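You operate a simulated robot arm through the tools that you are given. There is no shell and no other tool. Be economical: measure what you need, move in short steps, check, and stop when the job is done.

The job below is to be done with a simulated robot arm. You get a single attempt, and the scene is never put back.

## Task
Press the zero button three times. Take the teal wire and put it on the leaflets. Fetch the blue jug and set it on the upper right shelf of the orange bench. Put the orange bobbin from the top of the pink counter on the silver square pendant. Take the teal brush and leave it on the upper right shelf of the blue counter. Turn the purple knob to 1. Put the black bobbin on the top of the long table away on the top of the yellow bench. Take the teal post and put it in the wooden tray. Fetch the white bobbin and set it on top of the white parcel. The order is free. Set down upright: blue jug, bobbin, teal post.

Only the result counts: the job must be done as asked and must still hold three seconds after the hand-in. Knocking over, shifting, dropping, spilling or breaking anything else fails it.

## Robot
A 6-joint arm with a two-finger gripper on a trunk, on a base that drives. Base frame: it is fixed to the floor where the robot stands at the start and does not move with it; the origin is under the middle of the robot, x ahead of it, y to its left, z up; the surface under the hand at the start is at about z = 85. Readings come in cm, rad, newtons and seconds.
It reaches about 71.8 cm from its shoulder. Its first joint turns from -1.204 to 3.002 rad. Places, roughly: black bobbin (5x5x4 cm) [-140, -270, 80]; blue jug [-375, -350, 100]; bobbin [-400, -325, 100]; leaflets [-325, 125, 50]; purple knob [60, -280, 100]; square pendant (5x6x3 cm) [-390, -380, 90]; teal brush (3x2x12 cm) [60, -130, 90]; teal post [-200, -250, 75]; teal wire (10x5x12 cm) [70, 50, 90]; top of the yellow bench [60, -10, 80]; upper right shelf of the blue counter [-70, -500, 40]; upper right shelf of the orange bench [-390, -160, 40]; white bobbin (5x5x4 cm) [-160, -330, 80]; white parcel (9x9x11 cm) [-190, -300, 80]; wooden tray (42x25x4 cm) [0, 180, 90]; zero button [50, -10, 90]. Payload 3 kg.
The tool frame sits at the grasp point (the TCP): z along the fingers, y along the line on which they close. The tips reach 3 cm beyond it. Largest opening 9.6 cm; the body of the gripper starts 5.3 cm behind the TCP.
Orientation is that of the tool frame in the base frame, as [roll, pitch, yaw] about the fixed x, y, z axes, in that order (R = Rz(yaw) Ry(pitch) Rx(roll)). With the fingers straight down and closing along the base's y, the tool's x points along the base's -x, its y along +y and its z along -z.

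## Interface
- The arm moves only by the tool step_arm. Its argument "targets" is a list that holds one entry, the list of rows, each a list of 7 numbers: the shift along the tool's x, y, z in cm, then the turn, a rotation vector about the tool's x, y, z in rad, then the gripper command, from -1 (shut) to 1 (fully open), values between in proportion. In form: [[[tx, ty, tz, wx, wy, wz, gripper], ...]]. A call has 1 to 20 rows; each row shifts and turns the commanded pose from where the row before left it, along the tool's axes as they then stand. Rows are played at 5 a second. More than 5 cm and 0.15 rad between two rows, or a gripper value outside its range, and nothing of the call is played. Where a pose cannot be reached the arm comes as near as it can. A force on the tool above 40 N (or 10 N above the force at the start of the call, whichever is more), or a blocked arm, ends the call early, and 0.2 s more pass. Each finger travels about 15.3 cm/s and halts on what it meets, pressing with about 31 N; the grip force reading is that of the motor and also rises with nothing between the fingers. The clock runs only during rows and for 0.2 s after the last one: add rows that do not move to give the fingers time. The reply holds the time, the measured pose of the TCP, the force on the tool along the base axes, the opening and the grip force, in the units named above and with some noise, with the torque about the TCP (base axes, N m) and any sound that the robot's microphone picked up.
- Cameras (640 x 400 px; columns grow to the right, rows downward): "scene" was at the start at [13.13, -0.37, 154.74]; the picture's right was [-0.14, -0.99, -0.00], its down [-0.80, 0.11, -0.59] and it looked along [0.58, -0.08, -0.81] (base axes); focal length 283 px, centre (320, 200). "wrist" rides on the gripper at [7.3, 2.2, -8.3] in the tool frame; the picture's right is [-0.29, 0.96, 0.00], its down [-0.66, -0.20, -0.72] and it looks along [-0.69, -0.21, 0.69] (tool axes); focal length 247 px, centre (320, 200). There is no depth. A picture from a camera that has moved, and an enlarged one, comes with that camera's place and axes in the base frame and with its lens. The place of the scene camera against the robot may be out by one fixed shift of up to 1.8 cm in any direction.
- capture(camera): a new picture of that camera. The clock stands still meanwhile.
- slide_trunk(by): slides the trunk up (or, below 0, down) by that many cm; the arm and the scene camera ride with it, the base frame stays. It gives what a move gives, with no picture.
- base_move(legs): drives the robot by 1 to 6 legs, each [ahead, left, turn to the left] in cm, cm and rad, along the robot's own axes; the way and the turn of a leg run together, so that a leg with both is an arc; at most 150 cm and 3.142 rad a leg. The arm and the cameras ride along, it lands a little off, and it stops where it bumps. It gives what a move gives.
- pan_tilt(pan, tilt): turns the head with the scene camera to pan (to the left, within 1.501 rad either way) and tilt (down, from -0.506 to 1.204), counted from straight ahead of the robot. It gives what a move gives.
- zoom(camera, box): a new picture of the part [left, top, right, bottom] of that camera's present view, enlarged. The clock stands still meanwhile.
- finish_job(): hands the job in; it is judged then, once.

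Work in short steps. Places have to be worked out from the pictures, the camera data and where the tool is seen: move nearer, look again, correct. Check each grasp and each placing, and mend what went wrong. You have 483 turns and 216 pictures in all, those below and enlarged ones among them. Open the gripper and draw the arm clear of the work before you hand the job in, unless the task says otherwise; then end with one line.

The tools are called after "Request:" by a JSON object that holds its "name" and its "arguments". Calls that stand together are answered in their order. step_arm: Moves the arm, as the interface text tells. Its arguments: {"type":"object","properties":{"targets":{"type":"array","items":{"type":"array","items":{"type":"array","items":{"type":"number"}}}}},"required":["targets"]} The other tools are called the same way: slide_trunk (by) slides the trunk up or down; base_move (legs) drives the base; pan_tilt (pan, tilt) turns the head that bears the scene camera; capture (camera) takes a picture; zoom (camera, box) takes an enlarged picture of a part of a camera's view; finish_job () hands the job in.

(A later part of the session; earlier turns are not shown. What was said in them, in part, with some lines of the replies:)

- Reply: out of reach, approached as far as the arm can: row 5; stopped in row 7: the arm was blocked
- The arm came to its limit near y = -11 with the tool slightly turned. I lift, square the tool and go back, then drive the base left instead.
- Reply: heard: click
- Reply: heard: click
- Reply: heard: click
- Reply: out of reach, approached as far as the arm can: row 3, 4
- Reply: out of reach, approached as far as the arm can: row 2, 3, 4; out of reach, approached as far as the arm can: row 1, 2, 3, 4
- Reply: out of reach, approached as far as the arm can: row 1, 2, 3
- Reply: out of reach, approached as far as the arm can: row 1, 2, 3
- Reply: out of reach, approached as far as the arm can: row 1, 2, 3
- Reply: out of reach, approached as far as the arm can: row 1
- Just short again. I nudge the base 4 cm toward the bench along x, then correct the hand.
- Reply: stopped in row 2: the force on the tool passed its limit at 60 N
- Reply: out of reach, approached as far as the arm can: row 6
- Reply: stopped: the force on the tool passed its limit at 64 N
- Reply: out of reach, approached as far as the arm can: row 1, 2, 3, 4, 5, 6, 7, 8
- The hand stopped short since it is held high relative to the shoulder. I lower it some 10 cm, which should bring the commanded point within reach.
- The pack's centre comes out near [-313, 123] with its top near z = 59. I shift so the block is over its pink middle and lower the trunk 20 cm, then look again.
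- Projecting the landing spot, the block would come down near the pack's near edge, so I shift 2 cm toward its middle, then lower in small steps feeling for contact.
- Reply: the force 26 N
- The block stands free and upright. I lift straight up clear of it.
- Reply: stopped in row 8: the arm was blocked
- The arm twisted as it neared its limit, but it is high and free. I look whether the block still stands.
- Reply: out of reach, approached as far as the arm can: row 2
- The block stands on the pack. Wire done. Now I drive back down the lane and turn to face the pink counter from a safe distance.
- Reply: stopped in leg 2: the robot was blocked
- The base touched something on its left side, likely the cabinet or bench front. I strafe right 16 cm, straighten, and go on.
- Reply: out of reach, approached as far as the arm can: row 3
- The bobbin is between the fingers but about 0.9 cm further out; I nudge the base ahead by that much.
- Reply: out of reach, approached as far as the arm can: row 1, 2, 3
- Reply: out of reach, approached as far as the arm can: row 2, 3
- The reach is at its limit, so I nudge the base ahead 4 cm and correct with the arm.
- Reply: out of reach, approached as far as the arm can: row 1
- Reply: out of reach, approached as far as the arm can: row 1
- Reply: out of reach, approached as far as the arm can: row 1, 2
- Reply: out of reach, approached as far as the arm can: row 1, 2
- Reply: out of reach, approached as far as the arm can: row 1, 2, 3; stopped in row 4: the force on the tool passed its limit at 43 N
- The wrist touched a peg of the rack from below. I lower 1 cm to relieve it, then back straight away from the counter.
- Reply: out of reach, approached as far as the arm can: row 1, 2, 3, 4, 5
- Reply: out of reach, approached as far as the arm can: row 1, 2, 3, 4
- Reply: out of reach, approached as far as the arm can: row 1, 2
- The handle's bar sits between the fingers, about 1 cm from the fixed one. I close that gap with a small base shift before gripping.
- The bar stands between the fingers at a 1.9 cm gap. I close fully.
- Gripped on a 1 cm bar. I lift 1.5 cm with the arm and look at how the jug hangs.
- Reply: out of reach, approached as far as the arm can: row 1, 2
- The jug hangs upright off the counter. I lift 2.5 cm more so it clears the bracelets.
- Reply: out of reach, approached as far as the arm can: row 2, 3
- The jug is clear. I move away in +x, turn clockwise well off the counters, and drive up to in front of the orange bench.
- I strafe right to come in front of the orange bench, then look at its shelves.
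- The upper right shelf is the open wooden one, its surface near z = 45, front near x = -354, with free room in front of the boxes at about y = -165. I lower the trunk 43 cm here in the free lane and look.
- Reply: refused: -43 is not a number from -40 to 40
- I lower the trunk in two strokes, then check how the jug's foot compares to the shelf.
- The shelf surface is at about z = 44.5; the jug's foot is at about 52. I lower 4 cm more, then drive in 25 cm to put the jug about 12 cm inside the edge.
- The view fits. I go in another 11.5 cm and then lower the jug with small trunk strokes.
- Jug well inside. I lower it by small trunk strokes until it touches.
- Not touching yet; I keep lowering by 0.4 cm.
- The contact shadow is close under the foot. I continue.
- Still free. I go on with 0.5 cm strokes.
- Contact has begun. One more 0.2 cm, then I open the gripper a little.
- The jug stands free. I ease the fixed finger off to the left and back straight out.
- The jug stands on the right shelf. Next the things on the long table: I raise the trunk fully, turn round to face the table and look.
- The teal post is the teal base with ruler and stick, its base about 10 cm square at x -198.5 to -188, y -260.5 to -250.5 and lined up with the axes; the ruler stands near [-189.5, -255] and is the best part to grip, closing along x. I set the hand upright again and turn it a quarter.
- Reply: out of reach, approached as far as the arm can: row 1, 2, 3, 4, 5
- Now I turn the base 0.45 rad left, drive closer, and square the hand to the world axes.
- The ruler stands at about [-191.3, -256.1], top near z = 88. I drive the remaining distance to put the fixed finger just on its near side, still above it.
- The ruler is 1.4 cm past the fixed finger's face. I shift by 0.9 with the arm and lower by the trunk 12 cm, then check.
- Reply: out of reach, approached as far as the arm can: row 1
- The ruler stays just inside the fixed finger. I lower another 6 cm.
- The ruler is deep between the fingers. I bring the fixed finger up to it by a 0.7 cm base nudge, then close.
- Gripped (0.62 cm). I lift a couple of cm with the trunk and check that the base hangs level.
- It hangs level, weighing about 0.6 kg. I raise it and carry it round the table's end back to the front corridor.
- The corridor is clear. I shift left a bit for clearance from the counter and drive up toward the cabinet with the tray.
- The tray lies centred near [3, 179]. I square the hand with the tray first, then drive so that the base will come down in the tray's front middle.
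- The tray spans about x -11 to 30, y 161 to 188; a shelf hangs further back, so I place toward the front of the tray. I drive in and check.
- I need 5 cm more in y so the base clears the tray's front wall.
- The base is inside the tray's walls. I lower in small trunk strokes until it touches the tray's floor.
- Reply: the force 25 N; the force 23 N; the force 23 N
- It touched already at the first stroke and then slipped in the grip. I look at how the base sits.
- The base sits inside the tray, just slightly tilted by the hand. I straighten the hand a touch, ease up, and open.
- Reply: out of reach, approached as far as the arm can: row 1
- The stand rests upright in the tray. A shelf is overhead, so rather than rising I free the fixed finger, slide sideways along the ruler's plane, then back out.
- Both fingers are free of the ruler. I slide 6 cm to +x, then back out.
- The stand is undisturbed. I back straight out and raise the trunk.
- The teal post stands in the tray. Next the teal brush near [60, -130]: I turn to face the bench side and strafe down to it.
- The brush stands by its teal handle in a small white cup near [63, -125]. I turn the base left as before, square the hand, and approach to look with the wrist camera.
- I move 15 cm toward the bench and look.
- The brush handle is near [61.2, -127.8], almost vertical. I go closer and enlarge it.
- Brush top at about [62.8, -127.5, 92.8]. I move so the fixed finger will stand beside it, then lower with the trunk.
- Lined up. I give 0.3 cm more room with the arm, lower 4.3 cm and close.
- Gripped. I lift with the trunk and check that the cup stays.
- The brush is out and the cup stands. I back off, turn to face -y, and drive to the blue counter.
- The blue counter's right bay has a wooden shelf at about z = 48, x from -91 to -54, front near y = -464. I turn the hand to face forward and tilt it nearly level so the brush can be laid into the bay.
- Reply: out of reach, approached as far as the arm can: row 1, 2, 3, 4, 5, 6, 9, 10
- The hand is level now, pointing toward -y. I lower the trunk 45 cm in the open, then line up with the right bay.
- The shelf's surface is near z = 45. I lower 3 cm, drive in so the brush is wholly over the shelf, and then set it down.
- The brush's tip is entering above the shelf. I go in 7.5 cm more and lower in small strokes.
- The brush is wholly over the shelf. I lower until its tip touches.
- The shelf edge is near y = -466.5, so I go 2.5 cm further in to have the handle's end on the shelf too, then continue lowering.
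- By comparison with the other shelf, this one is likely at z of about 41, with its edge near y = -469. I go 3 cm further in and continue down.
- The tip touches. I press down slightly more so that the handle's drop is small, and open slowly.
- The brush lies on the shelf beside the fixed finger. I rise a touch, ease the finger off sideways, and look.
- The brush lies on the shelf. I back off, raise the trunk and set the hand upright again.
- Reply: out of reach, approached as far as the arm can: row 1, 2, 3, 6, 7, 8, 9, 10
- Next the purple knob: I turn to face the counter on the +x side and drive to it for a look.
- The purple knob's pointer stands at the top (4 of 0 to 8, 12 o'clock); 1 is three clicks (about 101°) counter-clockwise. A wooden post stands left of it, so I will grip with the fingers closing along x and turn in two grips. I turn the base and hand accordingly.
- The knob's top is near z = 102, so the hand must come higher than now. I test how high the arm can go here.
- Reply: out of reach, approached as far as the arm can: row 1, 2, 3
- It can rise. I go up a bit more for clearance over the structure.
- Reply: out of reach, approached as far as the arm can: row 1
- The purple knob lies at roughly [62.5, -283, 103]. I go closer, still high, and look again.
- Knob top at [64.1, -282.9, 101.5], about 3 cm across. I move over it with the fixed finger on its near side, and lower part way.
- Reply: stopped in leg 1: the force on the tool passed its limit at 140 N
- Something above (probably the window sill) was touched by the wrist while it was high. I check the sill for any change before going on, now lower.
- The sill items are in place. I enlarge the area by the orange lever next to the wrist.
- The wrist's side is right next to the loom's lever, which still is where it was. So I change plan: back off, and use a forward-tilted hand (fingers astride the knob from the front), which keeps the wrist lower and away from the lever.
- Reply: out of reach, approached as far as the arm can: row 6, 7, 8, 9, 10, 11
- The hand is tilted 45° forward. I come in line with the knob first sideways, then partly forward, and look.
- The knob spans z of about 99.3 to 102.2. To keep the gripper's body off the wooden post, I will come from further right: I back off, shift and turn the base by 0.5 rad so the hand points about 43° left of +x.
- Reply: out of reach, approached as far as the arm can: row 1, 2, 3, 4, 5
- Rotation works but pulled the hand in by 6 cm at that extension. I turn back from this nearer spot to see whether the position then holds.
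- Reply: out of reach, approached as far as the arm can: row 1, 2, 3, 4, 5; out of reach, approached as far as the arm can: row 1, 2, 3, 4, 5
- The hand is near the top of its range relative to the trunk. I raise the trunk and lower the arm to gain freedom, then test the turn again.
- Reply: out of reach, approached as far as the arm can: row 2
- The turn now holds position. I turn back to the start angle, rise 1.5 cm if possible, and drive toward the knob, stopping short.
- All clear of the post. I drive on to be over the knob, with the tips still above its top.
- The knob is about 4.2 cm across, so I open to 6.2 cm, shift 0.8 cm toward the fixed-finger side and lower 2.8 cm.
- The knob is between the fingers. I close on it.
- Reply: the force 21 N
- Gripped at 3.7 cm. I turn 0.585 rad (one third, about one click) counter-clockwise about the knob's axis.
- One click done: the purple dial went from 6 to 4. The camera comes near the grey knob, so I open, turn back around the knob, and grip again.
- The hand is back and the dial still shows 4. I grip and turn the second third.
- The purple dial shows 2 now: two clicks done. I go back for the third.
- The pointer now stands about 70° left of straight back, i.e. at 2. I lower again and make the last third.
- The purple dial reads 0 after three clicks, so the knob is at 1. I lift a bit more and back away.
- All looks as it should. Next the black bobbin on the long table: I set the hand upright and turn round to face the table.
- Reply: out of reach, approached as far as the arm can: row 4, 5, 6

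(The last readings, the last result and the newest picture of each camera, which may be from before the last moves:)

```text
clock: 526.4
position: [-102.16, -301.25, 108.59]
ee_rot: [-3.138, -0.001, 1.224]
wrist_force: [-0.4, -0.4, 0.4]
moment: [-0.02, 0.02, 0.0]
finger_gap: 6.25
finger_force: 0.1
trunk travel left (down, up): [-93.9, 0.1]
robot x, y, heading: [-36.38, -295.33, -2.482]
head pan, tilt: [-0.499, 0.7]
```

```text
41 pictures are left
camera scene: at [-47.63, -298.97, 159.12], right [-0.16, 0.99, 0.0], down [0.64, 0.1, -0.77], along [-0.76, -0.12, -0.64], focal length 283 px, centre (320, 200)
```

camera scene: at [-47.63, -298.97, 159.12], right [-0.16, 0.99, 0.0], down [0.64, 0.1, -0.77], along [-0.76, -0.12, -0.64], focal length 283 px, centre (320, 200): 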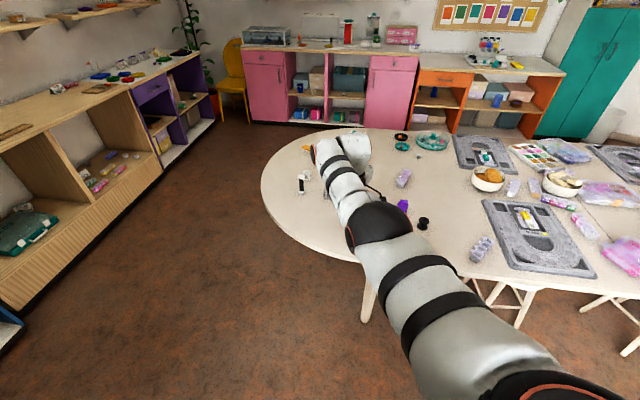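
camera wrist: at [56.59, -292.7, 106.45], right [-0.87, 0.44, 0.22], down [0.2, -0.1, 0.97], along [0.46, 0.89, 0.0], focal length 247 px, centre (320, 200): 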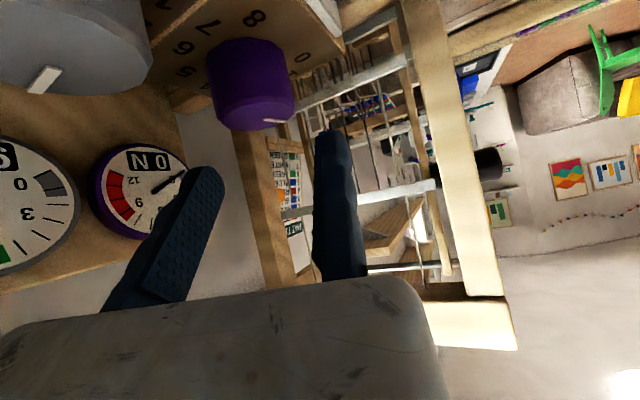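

The black bobbin stands near [-135.5, -271]. I move toward it and lower 18 cm to see it with the wrist camera.

Request:
{"name": "base_move", "arguments": {"legs": [[1.4, -39, 0]]}}

Request:
{"name": "slide_trunk", "arguments": {"by": -14}}

Request:
{"name": "capture", "arguments": {"camera": "wrist"}}

```text
clock: 528.8
position: [-126.81, -272.16, 108.64]
ee_rot: [-3.136, 0.001, 1.224]
wrist_force: [-0.1, 0.1, 0.1]
moment: [-0.02, -0.02, 0.01]
finger_gap: 6.26
finger_force: 0.2
trunk travel left (down, up): [-93.9, 0.1]
robot x, y, heading: [-61.33, -265.99, -2.477]
head pan, tilt: [-0.499, 0.7]
```

```text
clock: 530.5
position: [-126.85, -272.05, 94.76]
ee_rot: [-3.137, 0.002, 1.225]
wrist_force: [0.0, -0.5, -0.2]
moment: [-0.02, -0.01, -0.01]
finger_gap: 6.25
finger_force: 0.0
trunk travel left (down, up): [-79.9, 14.1]
robot x, y, heading: [-60.96, -265.96, -2.473]
head pan, tilt: [-0.499, 0.7]
```

```text
40 pictures are left
camera wrist: at [-122.37, -265.92, 102.91], right [0.8, -0.6, 0.0], down [-0.41, -0.55, 0.73], along [-0.44, -0.58, -0.69], focal length 247 px, centre (320, 200)
```

wrist: 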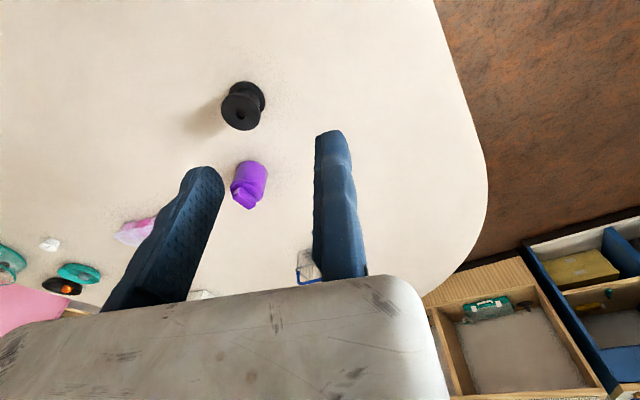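

Bobbin at [-136.3, -270.8]. I move over it with the fixed finger on the +x side and lower to just above it.

Request:
{"name": "base_move", "arguments": {"legs": [[5.1, -4.3, 0]]}}

Request:
{"name": "slide_trunk", "arguments": {"by": -9}}

Request:
{"name": "capture", "arguments": {"camera": "wrist"}}

```text
clock: 531.5
position: [-133.47, -271.94, 94.69]
ee_rot: [-3.136, 0.002, 1.225]
wrist_force: [-0.7, 1.1, 0.1]
moment: [0.02, -0.02, -0.01]
finger_gap: 6.25
finger_force: 0.1
trunk travel left (down, up): [-79.9, 14.1]
robot x, y, heading: [-67.11, -265.44, -2.474]
head pan, tilt: [-0.499, 0.7]
```

```text
clock: 532.7
position: [-133.54, -272.02, 85.65]
ee_rot: [-3.136, 0.002, 1.225]
wrist_force: [0.2, 0.0, -0.5]
moment: [-0.03, 0.01, 0.0]
finger_gap: 6.23
finger_force: 0.1
trunk travel left (down, up): [-70.9, 23.1]
robot x, y, heading: [-67.76, -265.88, -2.47]
head pan, tilt: [-0.499, 0.7]
```

```text
39 pictures are left
camera wrist: at [-129.01, -265.7, 93.91], right [0.8, -0.6, 0.0], down [-0.41, -0.55, 0.73], along [-0.44, -0.58, -0.69], focal length 247 px, centre (320, 200)
```

wrist: 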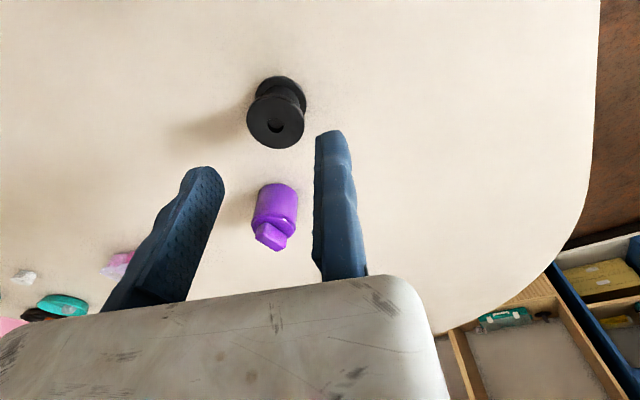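

Bobbin centred between the fingers (top z = 78.4). I open to 6.7, lower 7.2 cm and close.

Request:
{"name": "step_arm", "arguments": {"targets": [[[0, -0.1, 0, 0, 0, 0, 0.4], [0, 0, 0, 0, 0, 0, 0.4]]]}}

Request:
{"name": "slide_trunk", "arguments": {"by": -7.2}}

Request:
{"name": "step_arm", "arguments": {"targets": [[[0, 0, 0, 0, 0, 0, 0.2], [0, 0, 0, 0, 0, 0, 0], [0, 0, 0, 0, 0, 0, -1], [0, 0, 0, 0, 0, 0, -1], [0, 0, 0, 0, 0, 0, -1]]]}}

Request:
{"name": "slide_trunk", "arguments": {"by": 4}}

Request:
{"name": "capture", "arguments": {"camera": "wrist"}}

```text
clock: 533.3
position: [-133.58, -271.92, 85.65]
ee_rot: [-3.135, 0.001, 1.224]
wrist_force: [-0.4, -0.9, 0.0]
moment: [-0.01, -0.01, 0.0]
finger_gap: 6.73
finger_force: 0.1
trunk travel left (down, up): [-70.9, 23.1]
robot x, y, heading: [-67.16, -265.9, -2.479]
head pan, tilt: [-0.499, 0.7]
```

```text
clock: 534.4
position: [-133.63, -271.86, 78.52]
ee_rot: [-3.136, 0.002, 1.226]
wrist_force: [0.2, -0.2, 0.3]
moment: [0.0, 0.0, 0.0]
finger_gap: 6.75
finger_force: 0.1
trunk travel left (down, up): [-63.7, 30.3]
robot x, y, heading: [-67.71, -265.46, -2.474]
head pan, tilt: [-0.499, 0.7]
```

```text
clock: 535.6
position: [-133.63, -271.8, 78.47]
ee_rot: [-3.137, 0.003, 1.226]
wrist_force: [-0.5, -0.3, 0.1]
moment: [-0.02, -0.03, -0.01]
finger_gap: 4.0
finger_force: 31.4
trunk travel left (down, up): [-63.7, 30.3]
robot x, y, heading: [-67.68, -266.01, -2.476]
head pan, tilt: [-0.499, 0.7]
```

```text
clock: 536.4
position: [-133.73, -271.89, 82.36]
ee_rot: [-3.137, 0.002, 1.226]
wrist_force: [0.3, 0.1, -0.7]
moment: [0.05, -0.01, 0.03]
finger_gap: 4.03
finger_force: 30.6
trunk travel left (down, up): [-67.7, 26.3]
robot x, y, heading: [-67.7, -265.54, -2.472]
head pan, tilt: [-0.499, 0.7]
```

```text
38 pictures are left
camera wrist: at [-129.13, -265.66, 90.68], right [0.8, -0.6, 0.0], down [-0.41, -0.55, 0.73], along [-0.44, -0.58, -0.69], focal length 247 px, centre (320, 200)
```

wrist: 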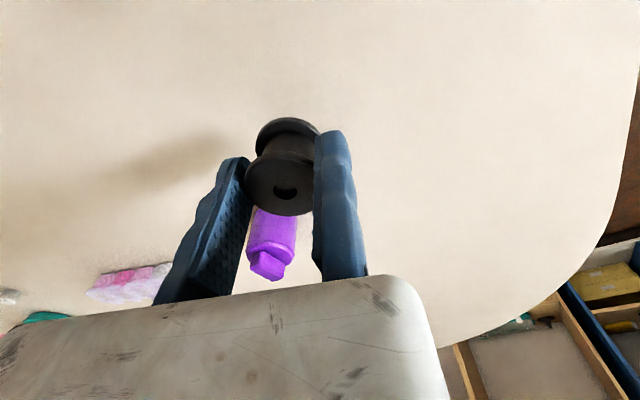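

Held. I raise it, turn round and carry it up the corridor to the yellow bench.

Request:
{"name": "slide_trunk", "arguments": {"by": 24}}

Request:
{"name": "base_move", "arguments": {"legs": [[0, 0, 1.48], [0, 0, 1.476], [69.3, 133, 0], [48, 93, 0]]}}

Request:
{"name": "pan_tilt", "arguments": {"pan": -0.5, "tilt": 0.75}}

Request:
{"name": "capture", "arguments": {"camera": "scene"}}

```text
clock: 538.9
position: [-133.77, -271.83, 106.3]
ee_rot: [-3.139, 0.002, 1.225]
wrist_force: [0.2, 0.7, -0.5]
moment: [-0.04, 0.0, 0.03]
finger_gap: 4.03
finger_force: 30.7
trunk travel left (down, up): [-91.7, 2.3]
robot x, y, heading: [-67.91, -265.63, -2.469]
head pan, tilt: [-0.499, 0.7]
```

```text
clock: 558.7
position: [-6.99, -12.85, 106.5]
ee_rot: [-3.139, 0.002, -2.077]
wrist_force: [0.2, 0.3, -0.3]
moment: [-0.01, 0.01, 0.0]
finger_gap: 4.01
finger_force: 30.7
trunk travel left (down, up): [-91.7, 2.3]
robot x, y, heading: [-73.14, -8.42, 0.512]
head pan, tilt: [-0.499, 0.7]
```

```text
clock: 559.3
position: [-6.97, -12.88, 106.38]
ee_rot: [-3.139, 0.001, -2.076]
wrist_force: [0.7, 0.5, -0.3]
moment: [0.0, -0.01, 0.03]
finger_gap: 4.01
finger_force: 30.7
trunk travel left (down, up): [-91.7, 2.3]
robot x, y, heading: [-73.26, -8.53, 0.505]
head pan, tilt: [-0.499, 0.75]
```

```text
37 pictures are left
camera scene: at [-59.67, -5.45, 156.5], right [0.01, -1.0, 0.0], down [-0.68, 0.0, -0.73], along [0.73, 0.01, -0.68], focal length 283 px, centre (320, 200)
```

scene: 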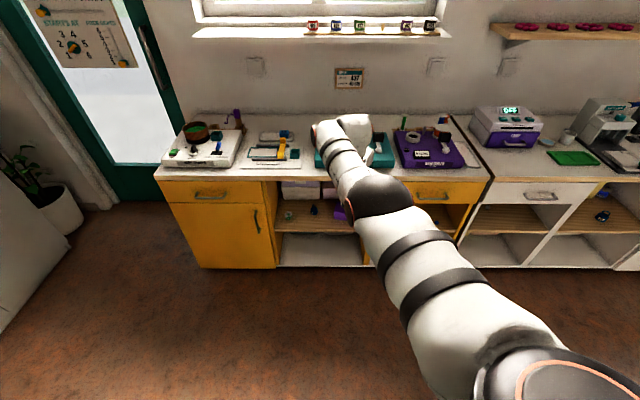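

I go closer at a lower height (to stay below the sill) and look for the free spot on the bench top.

Request:
{"name": "slide_trunk", "arguments": {"by": -8}}

Request:
{"name": "base_move", "arguments": {"legs": [[56, -12.5, 0]]}}

Request:
{"name": "capture", "arguments": {"camera": "wrist"}}

Request:
{"name": "capture", "arguments": {"camera": "scene"}}

```text
clock: 560.5
position: [-7.08, -12.85, 98.51]
ee_rot: [-3.137, 0.003, -2.076]
wrist_force: [0.1, -0.2, -1.5]
moment: [-0.02, 0.02, -0.02]
finger_gap: 4.01
finger_force: 30.7
trunk travel left (down, up): [-83.7, 10.3]
robot x, y, heading: [-73.3, -8.47, 0.504]
head pan, tilt: [-0.499, 0.75]
```

```text
clock: 563.8
position: [48.36, 3.34, 98.47]
ee_rot: [-3.136, 0.002, -2.077]
wrist_force: [-0.3, -0.7, -0.3]
moment: [0.0, 0.0, 0.03]
finger_gap: 3.99
finger_force: 30.8
trunk travel left (down, up): [-83.7, 10.3]
robot x, y, heading: [-18.14, 7.72, 0.505]
head pan, tilt: [-0.499, 0.75]
```

```text
36 pictures are left
camera wrist: at [42.56, -1.96, 106.71], right [-0.69, 0.72, 0.0], down [0.49, 0.48, 0.73], along [0.52, 0.5, -0.69], focal length 247 px, centre (320, 200)
```

wrist: 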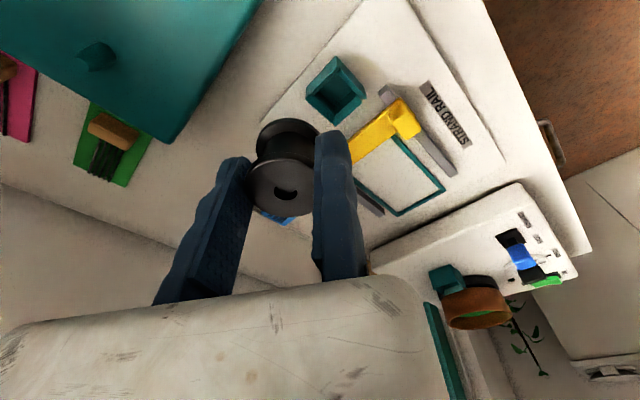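

```text
35 pictures are left
camera scene: at [-4.42, 10.8, 148.5], right [0.01, -1.0, 0.0], down [-0.68, 0.0, -0.73], along [0.73, 0.0, -0.68], focal length 283 px, centre (320, 200)
```

scene: 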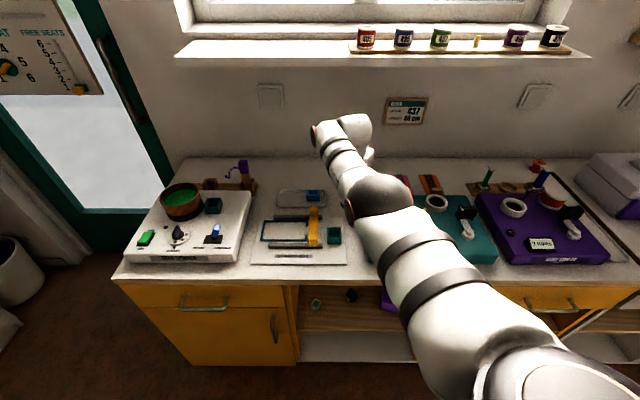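

The free patch behind, between the wax tray and the cards, is near [72, 3.5]. I drive over it and look down.

Request:
{"name": "base_move", "arguments": {"legs": [[19.5, -9.5, 0]]}}

Request:
{"name": "capture", "arguments": {"camera": "wrist"}}

```text
clock: 565.5
position: [70.11, 4.22, 98.48]
ee_rot: [-3.136, 0.003, -2.077]
wrist_force: [-0.4, -0.8, 0.2]
moment: [0.0, 0.0, -0.01]
finger_gap: 4.02
finger_force: 31.3
trunk travel left (down, up): [-83.7, 10.3]
robot x, y, heading: [3.91, 8.58, 0.509]
head pan, tilt: [-0.499, 0.75]
```

```text
34 pictures are left
camera wrist: at [64.48, -1.01, 106.74], right [-0.69, 0.72, 0.0], down [0.49, 0.48, 0.73], along [0.52, 0.5, -0.69], focal length 247 px, centre (320, 200)
```

wrist: 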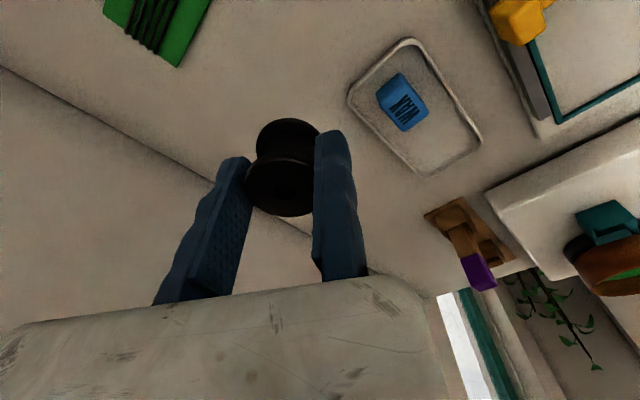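

The landing spot is free on all sides. I lower with the trunk, the last bit in small strokes.

Request:
{"name": "slide_trunk", "arguments": {"by": -13}}

Request:
{"name": "slide_trunk", "arguments": {"by": -0.8}}

Request:
{"name": "slide_trunk", "arguments": {"by": -0.6}}

Request:
{"name": "slide_trunk", "arguments": {"by": -0.4}}

```text
clock: 567.1
position: [70.25, 4.22, 85.4]
ee_rot: [-3.137, 0.002, -2.076]
wrist_force: [0.2, 0.8, 1.0]
moment: [0.02, 0.01, 0.02]
finger_gap: 4.02
finger_force: 31.2
trunk travel left (down, up): [-70.7, 23.3]
robot x, y, heading: [4.2, 8.83, 0.505]
head pan, tilt: [-0.499, 0.75]
```

```text
clock: 567.6
position: [70.19, 4.12, 84.55]
ee_rot: [-3.138, 0.002, -2.076]
wrist_force: [0.4, -0.3, 0.6]
moment: [0.01, 0.01, -0.02]
finger_gap: 4.01
finger_force: 30.9
trunk travel left (down, up): [-69.9, 24.1]
robot x, y, heading: [4.09, 8.94, 0.508]
head pan, tilt: [-0.499, 0.75]
```

```text
clock: 568.2
position: [70.21, 4.2, 84.47]
ee_rot: [-3.132, 0.007, -2.077]
wrist_force: [3.7, -1.0, 15.4]
moment: [-0.1, -0.26, 0.04]
finger_gap: 4.0
finger_force: 31.4
trunk travel left (down, up): [-69.3, 24.7]
robot x, y, heading: [4.25, 8.71, 0.504]
head pan, tilt: [-0.499, 0.75]
```

```text
clock: 568.7
position: [70.01, 4.23, 83.91]
ee_rot: [-3.13, 0.004, -2.079]
wrist_force: [8.3, -1.0, 21.4]
moment: [-0.08, -0.56, -0.02]
finger_gap: 4.04
finger_force: 31.1
trunk travel left (down, up): [-68.9, 25.1]
robot x, y, heading: [4.24, 8.85, 0.503]
head pan, tilt: [-0.499, 0.75]
```

It rests on the bench. I ease up, open, move the fixed finger off, and rise.

Request:
{"name": "slide_trunk", "arguments": {"by": 0.4}}

Request:
{"name": "step_arm", "arguments": {"targets": [[[0, 0, 0, 0, 0, 0, 0.0], [0, 0, 0, 0, 0, 0, 0.2], [0, 0.5, 0, 0, 0, 0, 0.2], [0, 0, 0, 0, 0, 0, 0.2]]]}}

Request:
{"name": "capture", "arguments": {"camera": "wrist"}}

```text
clock: 569.2
position: [69.99, 4.16, 83.97]
ee_rot: [-3.14, 0.001, -2.076]
wrist_force: [0.6, -0.4, 6.7]
moment: [0.0, -0.12, -0.04]
finger_gap: 3.99
finger_force: 31.5
trunk travel left (down, up): [-69.3, 24.7]
robot x, y, heading: [4.21, 8.34, 0.506]
head pan, tilt: [-0.499, 0.75]
```

```text
clock: 570.2
position: [69.88, 4.41, 83.95]
ee_rot: [-3.139, -0.001, -2.076]
wrist_force: [0.1, 0.1, 0.5]
moment: [0.01, -0.01, 0.03]
finger_gap: 5.78
finger_force: 0.0
trunk travel left (down, up): [-69.3, 24.7]
robot x, y, heading: [4.13, 8.62, 0.506]
head pan, tilt: [-0.499, 0.75]
```

```text
33 pictures are left
camera wrist: at [64.23, -0.77, 92.27], right [-0.69, 0.72, 0.0], down [0.5, 0.48, 0.72], along [0.52, 0.5, -0.69], focal length 247 px, centre (320, 200)
```

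wrist: 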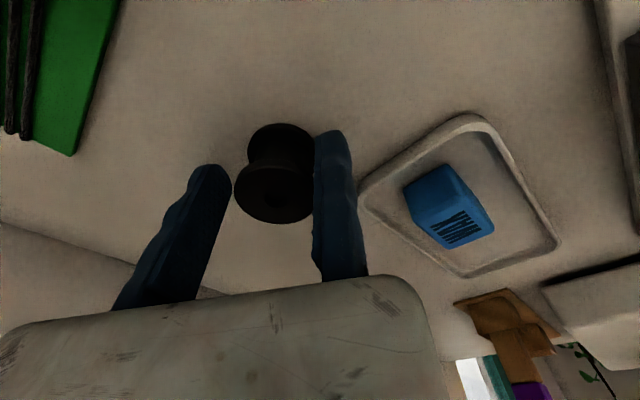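

It stands upright. I raise straight up with the trunk and back away.

Request:
{"name": "slide_trunk", "arguments": {"by": 14}}

Request:
{"name": "capture", "arguments": {"camera": "wrist"}}

Request:
{"name": "base_move", "arguments": {"legs": [[-52, 29, 0]]}}

```text
clock: 571.9
position: [69.86, 4.56, 97.96]
ee_rot: [-3.14, -0.001, -2.076]
wrist_force: [0.4, -1.1, 0.1]
moment: [0.01, 0.0, -0.02]
finger_gap: 5.78
finger_force: 0.1
trunk travel left (down, up): [-83.3, 10.7]
robot x, y, heading: [3.53, 8.71, 0.504]
head pan, tilt: [-0.499, 0.75]
```

```text
32 pictures are left
camera wrist: at [64.24, -0.75, 106.27], right [-0.69, 0.72, 0.0], down [0.5, 0.48, 0.72], along [0.52, 0.5, -0.69], focal length 247 px, centre (320, 200)
```

wrist: 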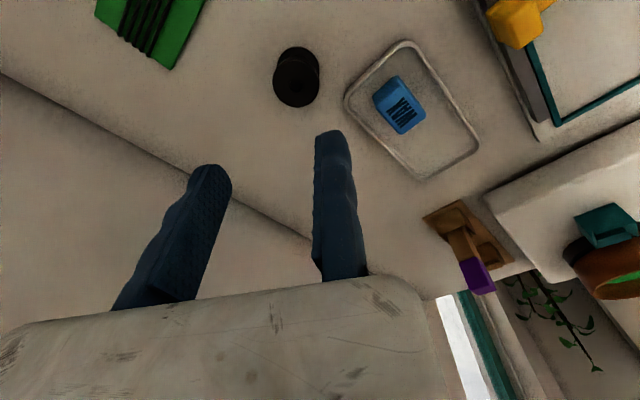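

```text
clock: 575.3
position: [10.15, 4.57, 98.0]
ee_rot: [-3.138, 0.001, -2.085]
wrist_force: [1.2, 0.0, -0.2]
moment: [-0.01, -0.03, 0.02]
finger_gap: 5.77
finger_force: 0.2
trunk travel left (down, up): [-83.3, 10.7]
robot x, y, heading: [-55.59, 9.38, 0.496]
head pan, tilt: [-0.499, 0.75]
```

The black bobbin stands on the yellow bench. Last comes the white bobbin at the far end of the long table: I drive down the corridor and turn to come at it from the table's end.

Request:
{"name": "base_move", "arguments": {"legs": [[-63.8, -117.9, 0], [-63.8, -117.9, 0], [-63.8, -117.9, 0], [0, 0, 1.8]]}}

Request:
{"name": "pan_tilt", "arguments": {"pan": 0.2, "tilt": 0.7}}

Request:
{"name": "capture", "arguments": {"camera": "scene"}}

```text
clock: 598.9
position: [-60.53, -328.35, 97.92]
ee_rot: [-3.14, 0.0, -0.33]
wrist_force: [-0.1, 0.7, -0.2]
moment: [-0.04, -0.02, 0.0]
finger_gap: 5.76
finger_force: 0.0
trunk travel left (down, up): [-83.3, 10.7]
robot x, y, heading: [-52.93, -393.66, 2.248]
head pan, tilt: [-0.499, 0.75]
```

```text
clock: 600.0
position: [-60.58, -328.32, 98.0]
ee_rot: [-3.14, 0.0, -0.328]
wrist_force: [0.7, -0.1, -0.2]
moment: [0.01, 0.02, 0.0]
finger_gap: 5.77
finger_force: 0.1
trunk travel left (down, up): [-83.3, 10.7]
robot x, y, heading: [-52.85, -394.05, 2.25]
head pan, tilt: [0.201, 0.7]
```

```text
31 pictures are left
camera scene: at [-61.8, -383.93, 148.52], right [0.64, 0.77, 0.0], down [0.5, -0.41, -0.76], along [-0.59, 0.49, -0.64], focal length 283 px, centre (320, 200)
```

scene: 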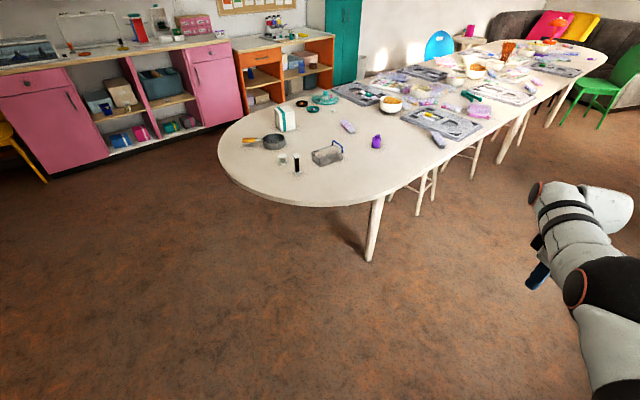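

White bobbin near [-162, -325], with the black stand next to it. I move over there at height and look.

Request:
{"name": "base_move", "arguments": {"legs": [[55.5, 73.5, 0]]}}

Request:
{"name": "capture", "arguments": {"camera": "wrist"}}

```text
clock: 604.9
position: [-154.03, -332.3, 97.93]
ee_rot: [-3.14, 0.0, -0.332]
wrist_force: [0.4, 0.2, 0.9]
moment: [-0.03, 0.04, 0.0]
finger_gap: 5.78
finger_force: 0.0
trunk travel left (down, up): [-83.3, 10.7]
robot x, y, heading: [-146.69, -397.89, 2.248]
head pan, tilt: [0.201, 0.7]
```

```text
30 pictures are left
camera wrist: at [-147.97, -336.79, 106.28], right [-0.59, -0.81, 0.0], down [-0.56, 0.41, 0.72], along [-0.58, 0.43, -0.69], focal length 247 px, centre (320, 200)
```

wrist: 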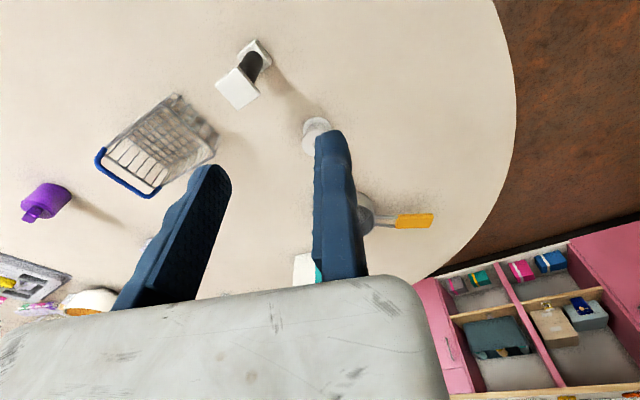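

White bobbin at [-161.3, -325.4]. I line up with the fixed finger on its -y side and lower part way.

Request:
{"name": "base_move", "arguments": {"legs": [[8.6, 3.6, 0]]}}

Request:
{"name": "slide_trunk", "arguments": {"by": -11}}

Request:
{"name": "capture", "arguments": {"camera": "wrist"}}

```text
clock: 606.0
position: [-162.09, -327.85, 98.03]
ee_rot: [-3.139, 0.001, -0.334]
wrist_force: [0.7, 0.1, 0.4]
moment: [0.04, 0.02, -0.03]
finger_gap: 5.74
finger_force: 0.1
trunk travel left (down, up): [-83.3, 10.7]
robot x, y, heading: [-154.99, -393.63, 2.244]
head pan, tilt: [0.201, 0.7]
```

```text
clock: 607.4
position: [-162.05, -327.89, 87.04]
ee_rot: [-3.14, 0.002, -0.335]
wrist_force: [0.5, -0.3, -0.7]
moment: [-0.02, 0.0, 0.02]
finger_gap: 5.78
finger_force: 0.0
trunk travel left (down, up): [-72.3, 21.7]
robot x, y, heading: [-155.26, -393.79, 2.245]
head pan, tilt: [0.201, 0.7]
```

```text
29 pictures are left
camera wrist: at [-156.03, -332.3, 95.29], right [-0.59, -0.81, 0.0], down [-0.56, 0.41, 0.72], along [-0.58, 0.43, -0.69], focal length 247 px, centre (320, 200)
```

wrist: 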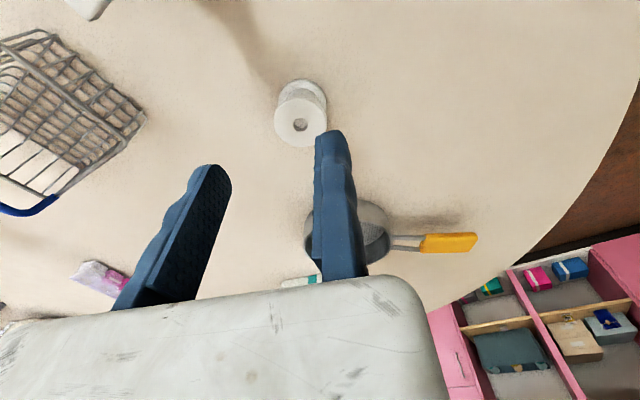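

The bobbin's a little off in tool x; I correct by arm, lower and close.

Request:
{"name": "step_arm", "arguments": {"targets": [[[-0.7, 0.3, 0, 0, 0, 0, 0.2], [0, 0, 0, 0, 0, 0, 0.2]]]}}

Request:
{"name": "slide_trunk", "arguments": {"by": -8.5}}

Request:
{"name": "step_arm", "arguments": {"targets": [[[0, 0, 0, 0, 0, 0, 0], [0, 0, 0, 0, 0, 0, -0.1], [0, 0, 0, 0, 0, 0, -1], [0, 0, 0, 0, 0, 0, -1], [0, 0, 0, 0, 0, 0, -1]]]}}

Request:
{"name": "slide_trunk", "arguments": {"by": 5}}

Request:
{"name": "capture", "arguments": {"camera": "wrist"}}

```text
clock: 608.0
position: [-162.9, -327.89, 86.96]
ee_rot: [-3.139, 0.0, -0.334]
wrist_force: [0.1, 0.1, 0.1]
moment: [-0.01, 0.01, 0.01]
finger_gap: 5.75
finger_force: 0.0
trunk travel left (down, up): [-72.3, 21.7]
robot x, y, heading: [-155.04, -393.61, 2.248]
head pan, tilt: [0.201, 0.7]
```

```text
clock: 609.2
position: [-162.76, -327.95, 78.53]
ee_rot: [-3.14, 0.001, -0.335]
wrist_force: [0.1, -0.2, -0.6]
moment: [0.0, -0.02, -0.01]
finger_gap: 5.76
finger_force: 0.0
trunk travel left (down, up): [-63.8, 30.2]
robot x, y, heading: [-154.94, -393.56, 2.248]
head pan, tilt: [0.201, 0.7]
```

```text
clock: 610.4
position: [-162.95, -327.97, 78.47]
ee_rot: [-3.14, -0.001, -0.335]
wrist_force: [0.5, 0.4, 0.2]
moment: [0.01, 0.01, 0.0]
finger_gap: 3.98
finger_force: 30.8
trunk travel left (down, up): [-63.8, 30.2]
robot x, y, heading: [-154.85, -393.33, 2.251]
head pan, tilt: [0.201, 0.7]
```

```text
clock: 611.4
position: [-162.96, -327.86, 83.45]
ee_rot: [-3.14, 0.0, -0.333]
wrist_force: [0.0, 0.6, 0.3]
moment: [0.0, 0.0, -0.02]
finger_gap: 3.97
finger_force: 30.9
trunk travel left (down, up): [-68.8, 25.2]
robot x, y, heading: [-154.58, -393.89, 2.248]
head pan, tilt: [0.201, 0.7]
```

```text
28 pictures are left
camera wrist: at [-156.81, -332.35, 91.78], right [-0.59, -0.81, 0.0], down [-0.56, 0.41, 0.72], along [-0.58, 0.43, -0.69], focal length 247 px, centre (320, 200)
```

wrist: 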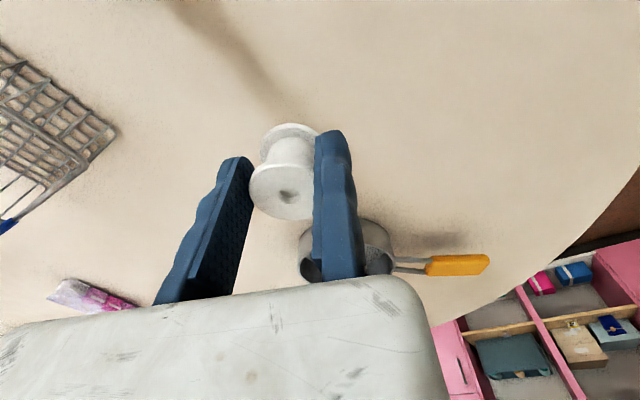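

Held. The parcel is only 37 cm away and can be reached from here with the base barely at the table's edge. I raise and move over toward it.

Request:
{"name": "slide_trunk", "arguments": {"by": 18}}

Request:
{"name": "base_move", "arguments": {"legs": [[28, 6, 0]]}}

Request:
{"name": "capture", "arguments": {"camera": "wrist"}}

Request:
{"name": "capture", "arguments": {"camera": "scene"}}

```text
clock: 613.4
position: [-162.89, -327.85, 101.47]
ee_rot: [-3.14, 0.0, -0.334]
wrist_force: [-0.4, -0.7, 0.3]
moment: [-0.02, -0.02, 0.03]
finger_gap: 3.98
finger_force: 30.6
trunk travel left (down, up): [-86.8, 7.2]
robot x, y, heading: [-155.02, -393.66, 2.244]
head pan, tilt: [0.201, 0.7]
```

```text
clock: 615.3
position: [-184.68, -309.85, 101.43]
ee_rot: [-3.14, 0.001, -0.34]
wrist_force: [0.5, 0.2, -0.7]
moment: [0.01, -0.01, 0.02]
finger_gap: 3.99
finger_force: 31.5
trunk travel left (down, up): [-86.8, 7.2]
robot x, y, heading: [-176.82, -375.44, 2.24]
head pan, tilt: [0.201, 0.7]
```

```text
27 pictures are left
camera wrist: at [-178.62, -314.33, 109.83], right [-0.59, -0.8, 0.0], down [-0.56, 0.41, 0.72], along [-0.58, 0.43, -0.69], focal length 247 px, centre (320, 200)
```

wrist: 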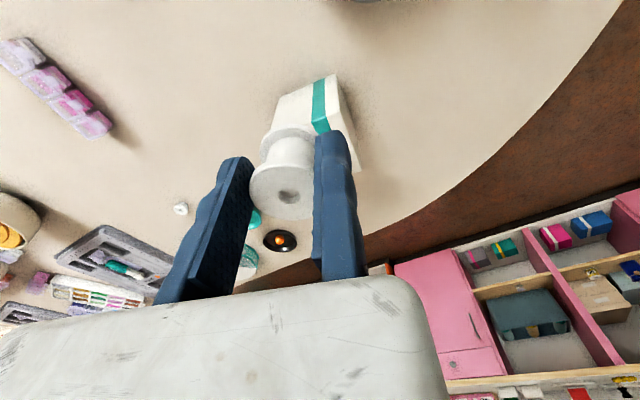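

```text
26 pictures are left
camera scene: at [-185.77, -365.43, 152.03], right [0.64, 0.77, 0.0], down [0.49, -0.41, -0.77], along [-0.59, 0.49, -0.64], focal length 283 px, centre (320, 200)
```

scene: 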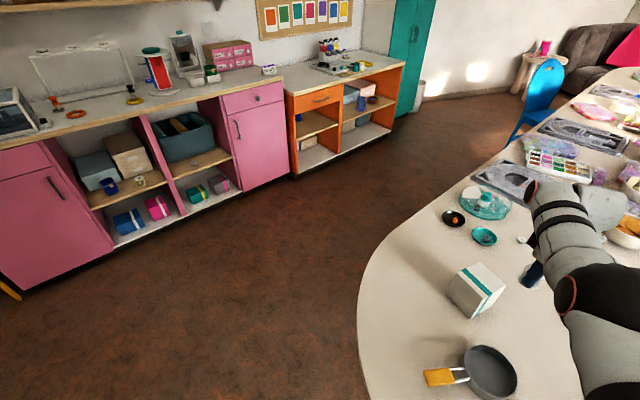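

I enlarge the parcel in the scene view to find its top centre.

Request:
{"name": "zoom", "arguments": {"camera": "scene", "box": [420, 240, 560, 340]}}

Request:
{"name": "zoom", "arguments": {"camera": "wrist", "box": [230, 50, 390, 210]}}

```text
4.00 times, centred on (490, 290) of scene
camera zoom: at [-185.77, -365.43, 152.03], right [0.64, 0.77, 0.0], down [0.49, -0.41, -0.77], along [-0.59, 0.49, -0.64], focal length 1131 px, centre (-360, -160)
```

zoom: 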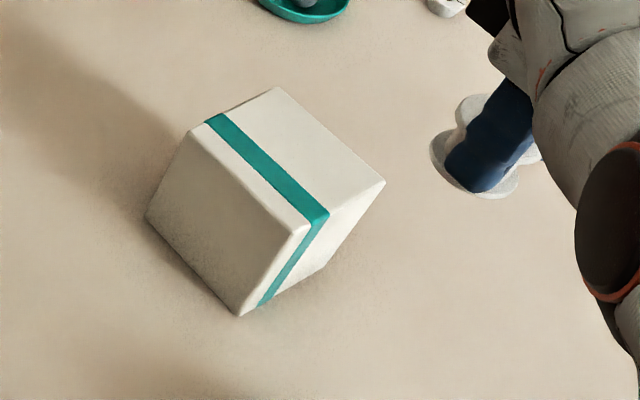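

```text
2.50 times, centred on (310, 130) of wrist
camera zoom: at [-178.62, -314.33, 109.83], right [-0.59, -0.8, 0.0], down [-0.56, 0.41, 0.72], along [-0.58, 0.43, -0.69], focal length 617 px, centre (345, 375)
```

zoom: 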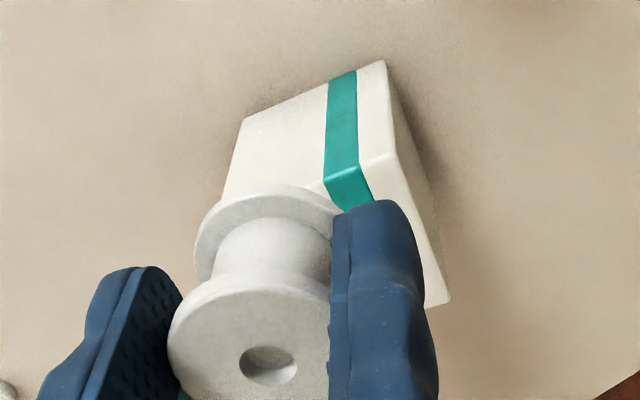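

The parcel's top centre is about [-192.6, -303.5, 85.5] by both cameras. I move over it, lower most of the way, and check.

Request:
{"name": "base_move", "arguments": {"legs": [[8.8, 4.0, 0]]}}

Request:
{"name": "slide_trunk", "arguments": {"by": -9.5}}

Request:
{"name": "capture", "arguments": {"camera": "wrist"}}

Request:
{"name": "zoom", "arguments": {"camera": "scene", "box": [400, 200, 580, 340]}}

```text
clock: 616.5
position: [-193.05, -305.39, 101.49]
ee_rot: [-3.139, 0.001, -0.341]
wrist_force: [-0.6, -0.8, -0.8]
moment: [-0.04, -0.01, 0.05]
finger_gap: 3.97
finger_force: 31.4
trunk travel left (down, up): [-86.8, 7.2]
robot x, y, heading: [-185.86, -371.01, 2.242]
head pan, tilt: [0.201, 0.7]
```

```text
clock: 617.8
position: [-193.18, -305.46, 92.08]
ee_rot: [-3.139, 0.0, -0.34]
wrist_force: [0.1, -0.5, 0.5]
moment: [-0.01, 0.01, 0.0]
finger_gap: 4.01
finger_force: 30.6
trunk travel left (down, up): [-77.3, 16.7]
robot x, y, heading: [-185.57, -370.81, 2.244]
head pan, tilt: [0.201, 0.7]
```

```text
23 pictures are left
camera wrist: at [-187.08, -309.92, 100.3], right [-0.6, -0.8, 0.0], down [-0.55, 0.41, 0.72], along [-0.58, 0.43, -0.69], focal length 247 px, centre (320, 200)
```

wrist: 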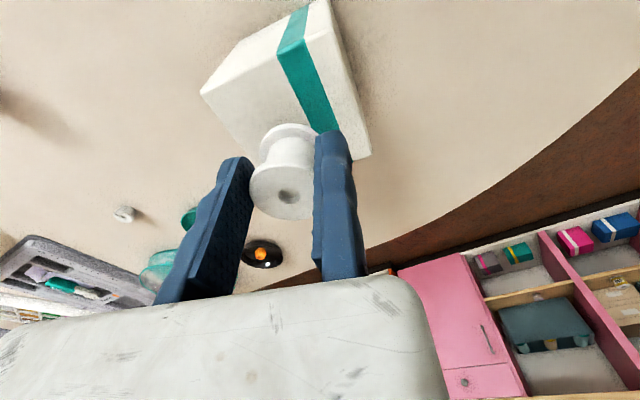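

```text
2.86 times, centred on (490, 270) of scene
camera zoom: at [-194.35, -360.99, 142.52], right [0.64, 0.77, 0.0], down [0.49, -0.41, -0.76], along [-0.59, 0.49, -0.64], focal length 808 px, centre (-166, 0)
```

zoom: 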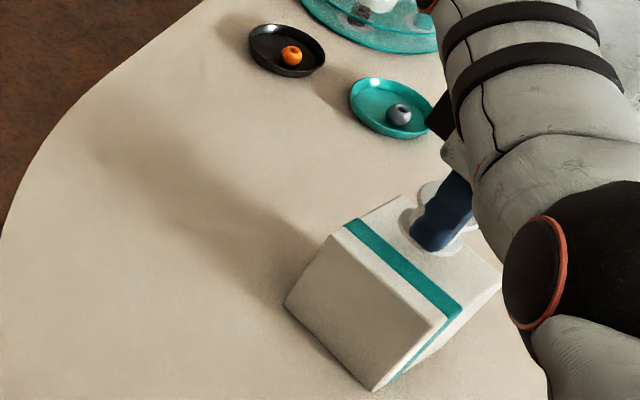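

Bobbin at [-192.5, -303.6] versus top centre [-193, -303.5]: good. I lower the last bit gently.

Request:
{"name": "slide_trunk", "arguments": {"by": -1.8}}

Request:
{"name": "slide_trunk", "arguments": {"by": -0.4}}

Request:
{"name": "slide_trunk", "arguments": {"by": -0.4}}

```text
clock: 618.4
position: [-193.11, -305.45, 90.25]
ee_rot: [-3.141, -0.002, -0.34]
wrist_force: [-0.2, 0.0, -0.6]
moment: [-0.01, 0.0, 0.03]
finger_gap: 4.0
finger_force: 31.1
trunk travel left (down, up): [-75.5, 18.5]
robot x, y, heading: [-185.42, -370.92, 2.241]
head pan, tilt: [0.201, 0.7]
```

```text
clock: 618.9
position: [-192.99, -305.49, 89.68]
ee_rot: [-3.14, 0.0, -0.341]
wrist_force: [0.3, 0.3, -0.8]
moment: [-0.03, -0.02, 0.02]
finger_gap: 3.99
finger_force: 31.1
trunk travel left (down, up): [-75.1, 18.9]
robot x, y, heading: [-185.69, -371.07, 2.24]
head pan, tilt: [0.201, 0.7]
```

```text
clock: 619.5
position: [-193.11, -305.36, 89.35]
ee_rot: [-3.138, 0.002, -0.341]
wrist_force: [0.3, -0.5, 3.3]
moment: [0.06, -0.01, 0.0]
finger_gap: 3.99
finger_force: 30.7
trunk travel left (down, up): [-74.7, 19.3]
robot x, y, heading: [-185.51, -371.05, 2.237]
head pan, tilt: [0.201, 0.7]
```

Light contact (3 N). I open, ease the fixed finger off, and check.

Request:
{"name": "step_arm", "arguments": {"targets": [[[0, 0, 0, 0, 0, 0, -0.1], [0, 0, 0, 0, 0, 0, 0.1], [0, 0.5, 0, 0, 0, 0, 0.1], [0, 0, 0, 0, 0, 0, 0.1]]]}}

Request:
{"name": "capture", "arguments": {"camera": "wrist"}}

```text
clock: 620.5
position: [-193.39, -305.65, 89.33]
ee_rot: [-3.139, 0.0, -0.341]
wrist_force: [0.3, -0.9, 0.1]
moment: [0.02, 0.02, -0.02]
finger_gap: 5.28
finger_force: 0.0
trunk travel left (down, up): [-74.7, 19.3]
robot x, y, heading: [-186.21, -371.4, 2.241]
head pan, tilt: [0.201, 0.7]
```

```text
21 pictures are left
camera wrist: at [-187.3, -310.17, 97.66], right [-0.6, -0.8, 0.0], down [-0.56, 0.41, 0.72], along [-0.58, 0.43, -0.69], focal length 247 px, centre (320, 200)
```

wrist: 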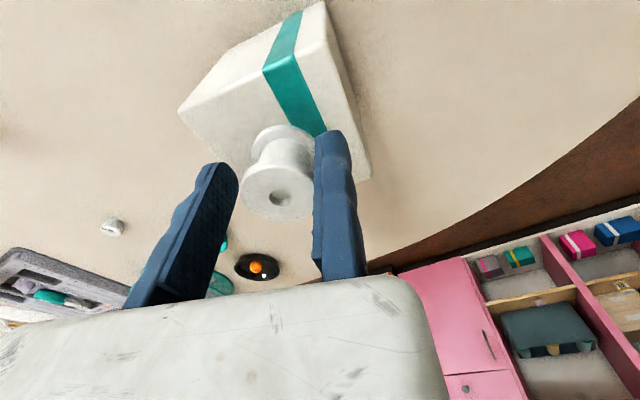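

The bobbin stands on the parcel, free of the fingers. I rise straight up and look.

Request:
{"name": "slide_trunk", "arguments": {"by": 17}}

Request:
{"name": "base_move", "arguments": {"legs": [[-30, 0, 0]]}}

Request:
{"name": "capture", "arguments": {"camera": "scene"}}

```text
clock: 622.4
position: [-193.36, -305.63, 106.32]
ee_rot: [-3.14, 0.0, -0.34]
wrist_force: [0.9, -0.2, 0.4]
moment: [-0.02, 0.02, 0.02]
finger_gap: 5.3
finger_force: 0.0
trunk travel left (down, up): [-91.7, 2.3]
robot x, y, heading: [-185.52, -371.05, 2.236]
head pan, tilt: [0.201, 0.7]
```

```text
clock: 624.4
position: [-174.35, -328.81, 106.37]
ee_rot: [-3.141, -0.003, -0.349]
wrist_force: [-0.2, 0.1, 0.6]
moment: [0.0, 0.02, 0.01]
finger_gap: 5.28
finger_force: 0.0
trunk travel left (down, up): [-91.7, 2.3]
robot x, y, heading: [-167.31, -394.35, 2.23]
head pan, tilt: [0.201, 0.7]
```

```text
20 pictures are left
camera scene: at [-176.02, -384.08, 156.9], right [0.65, 0.76, 0.0], down [0.49, -0.42, -0.76], along [-0.58, 0.5, -0.65], focal length 283 px, centre (320, 200)
```

scene: 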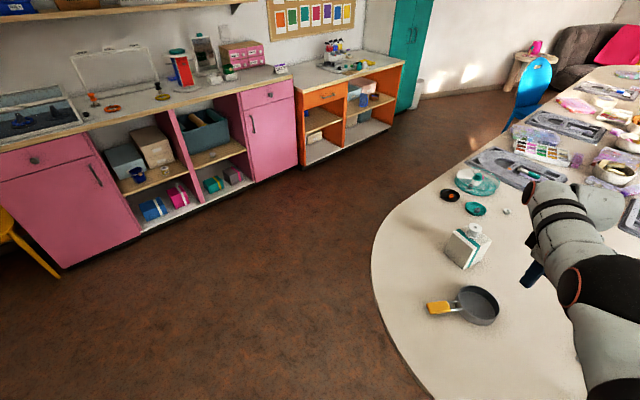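

The white bobbin stands on the parcel. I check the earlier placements from here by enlarging.

Request:
{"name": "zoom", "arguments": {"camera": "scene", "box": [490, 30, 590, 110]}}

Request:
{"name": "zoom", "arguments": {"camera": "scene", "box": [60, 70, 200, 150]}}

Request:
{"name": "zoom", "arguments": {"camera": "scene", "box": [290, 60, 410, 150]}}

Request:
{"name": "zoom", "arguments": {"camera": "scene", "box": [400, 180, 540, 330]}}

```text
5.00 times, centred on (540, 70) of scene
camera zoom: at [-176.02, -384.08, 156.9], right [0.65, 0.76, 0.0], down [0.49, -0.42, -0.76], along [-0.58, 0.5, -0.65], focal length 1414 px, centre (-780, 850)
```

zoom: 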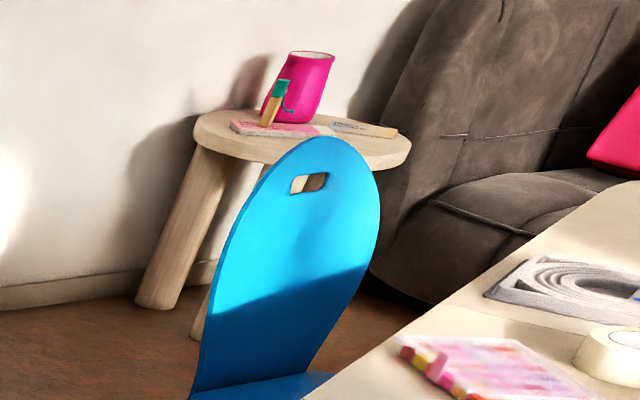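

```text
4.57 times, centred on (130, 110) of scene
camera zoom: at [-176.02, -384.08, 156.9], right [0.65, 0.76, 0.0], down [0.49, -0.42, -0.76], along [-0.58, 0.5, -0.65], focal length 1293 px, centre (1189, 611)
```

zoom: 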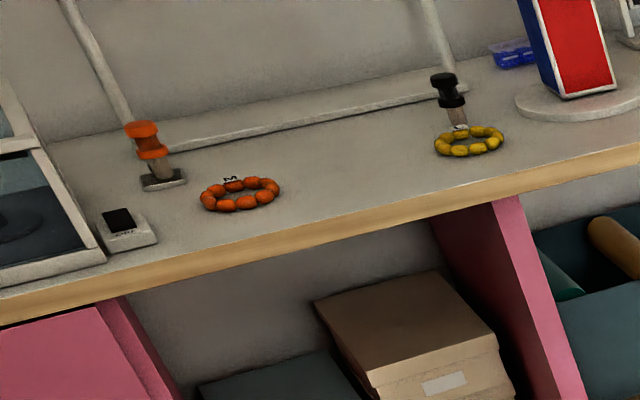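

```text
4.44 times, centred on (350, 105) of scene
camera zoom: at [-176.02, -384.08, 156.9], right [0.65, 0.76, 0.0], down [0.49, -0.42, -0.76], along [-0.58, 0.5, -0.65], focal length 1257 px, centre (187, 622)
```

zoom: 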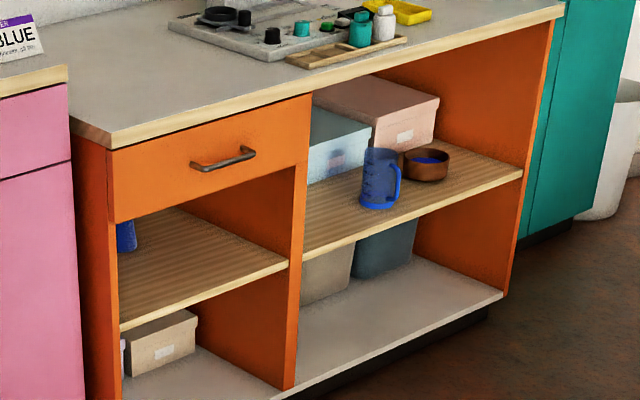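

```text
2.67 times, centred on (470, 255) of scene
camera zoom: at [-176.02, -384.08, 156.9], right [0.65, 0.76, 0.0], down [0.49, -0.42, -0.76], along [-0.58, 0.5, -0.65], focal length 754 px, centre (-80, 53)
```

zoom: 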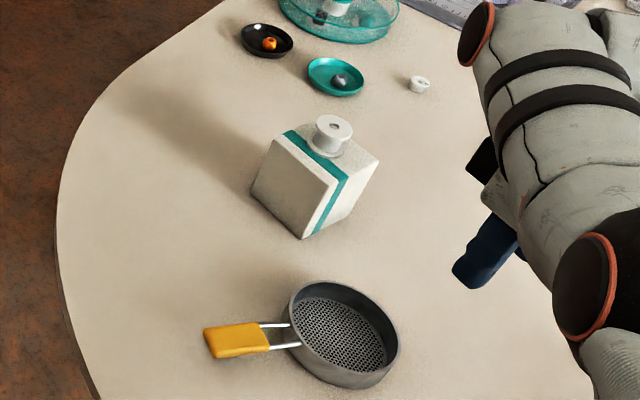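

All earlier placements hold. I back the robot away from the table with the gripper open, then hand in.

Request:
{"name": "base_move", "arguments": {"legs": [[-15, 0, 0]]}}

Request:
{"name": "step_arm", "arguments": {"targets": [[[0, 0, 0, 0, 0, 0, 1], [0, 0, 0, 0, 0, 0, 1], [0, 0, 0, 0, 0, 0, 1]]]}}

Request:
{"name": "finish_job", "arguments": {}}

```text
clock: 625.8
position: [-165.16, -340.74, 106.29]
ee_rot: [-3.141, -0.002, -0.349]
wrist_force: [0.4, 0.0, -0.9]
moment: [-0.04, -0.01, 0.01]
finger_gap: 5.29
finger_force: 0.1
trunk travel left (down, up): [-91.7, 2.3]
robot x, y, heading: [-157.73, -406.63, 2.231]
head pan, tilt: [0.201, 0.7]
```

```text
clock: 626.6
position: [-164.99, -341.03, 106.37]
ee_rot: [-3.138, 0.001, -0.349]
wrist_force: [-0.3, 0.2, -0.5]
moment: [0.01, -0.04, -0.03]
finger_gap: 9.61
finger_force: 0.0
trunk travel left (down, up): [-91.7, 2.3]
robot x, y, heading: [-157.74, -406.18, 2.234]
head pan, tilt: [0.201, 0.7]
```

```text
The job is handed in.
```

All nine tasks are carried out and the job is handed in; along the way the arm bumped the display rack and something above the loom, and the base bumped something beside the orange bench, but the pictures showed nothing moved.
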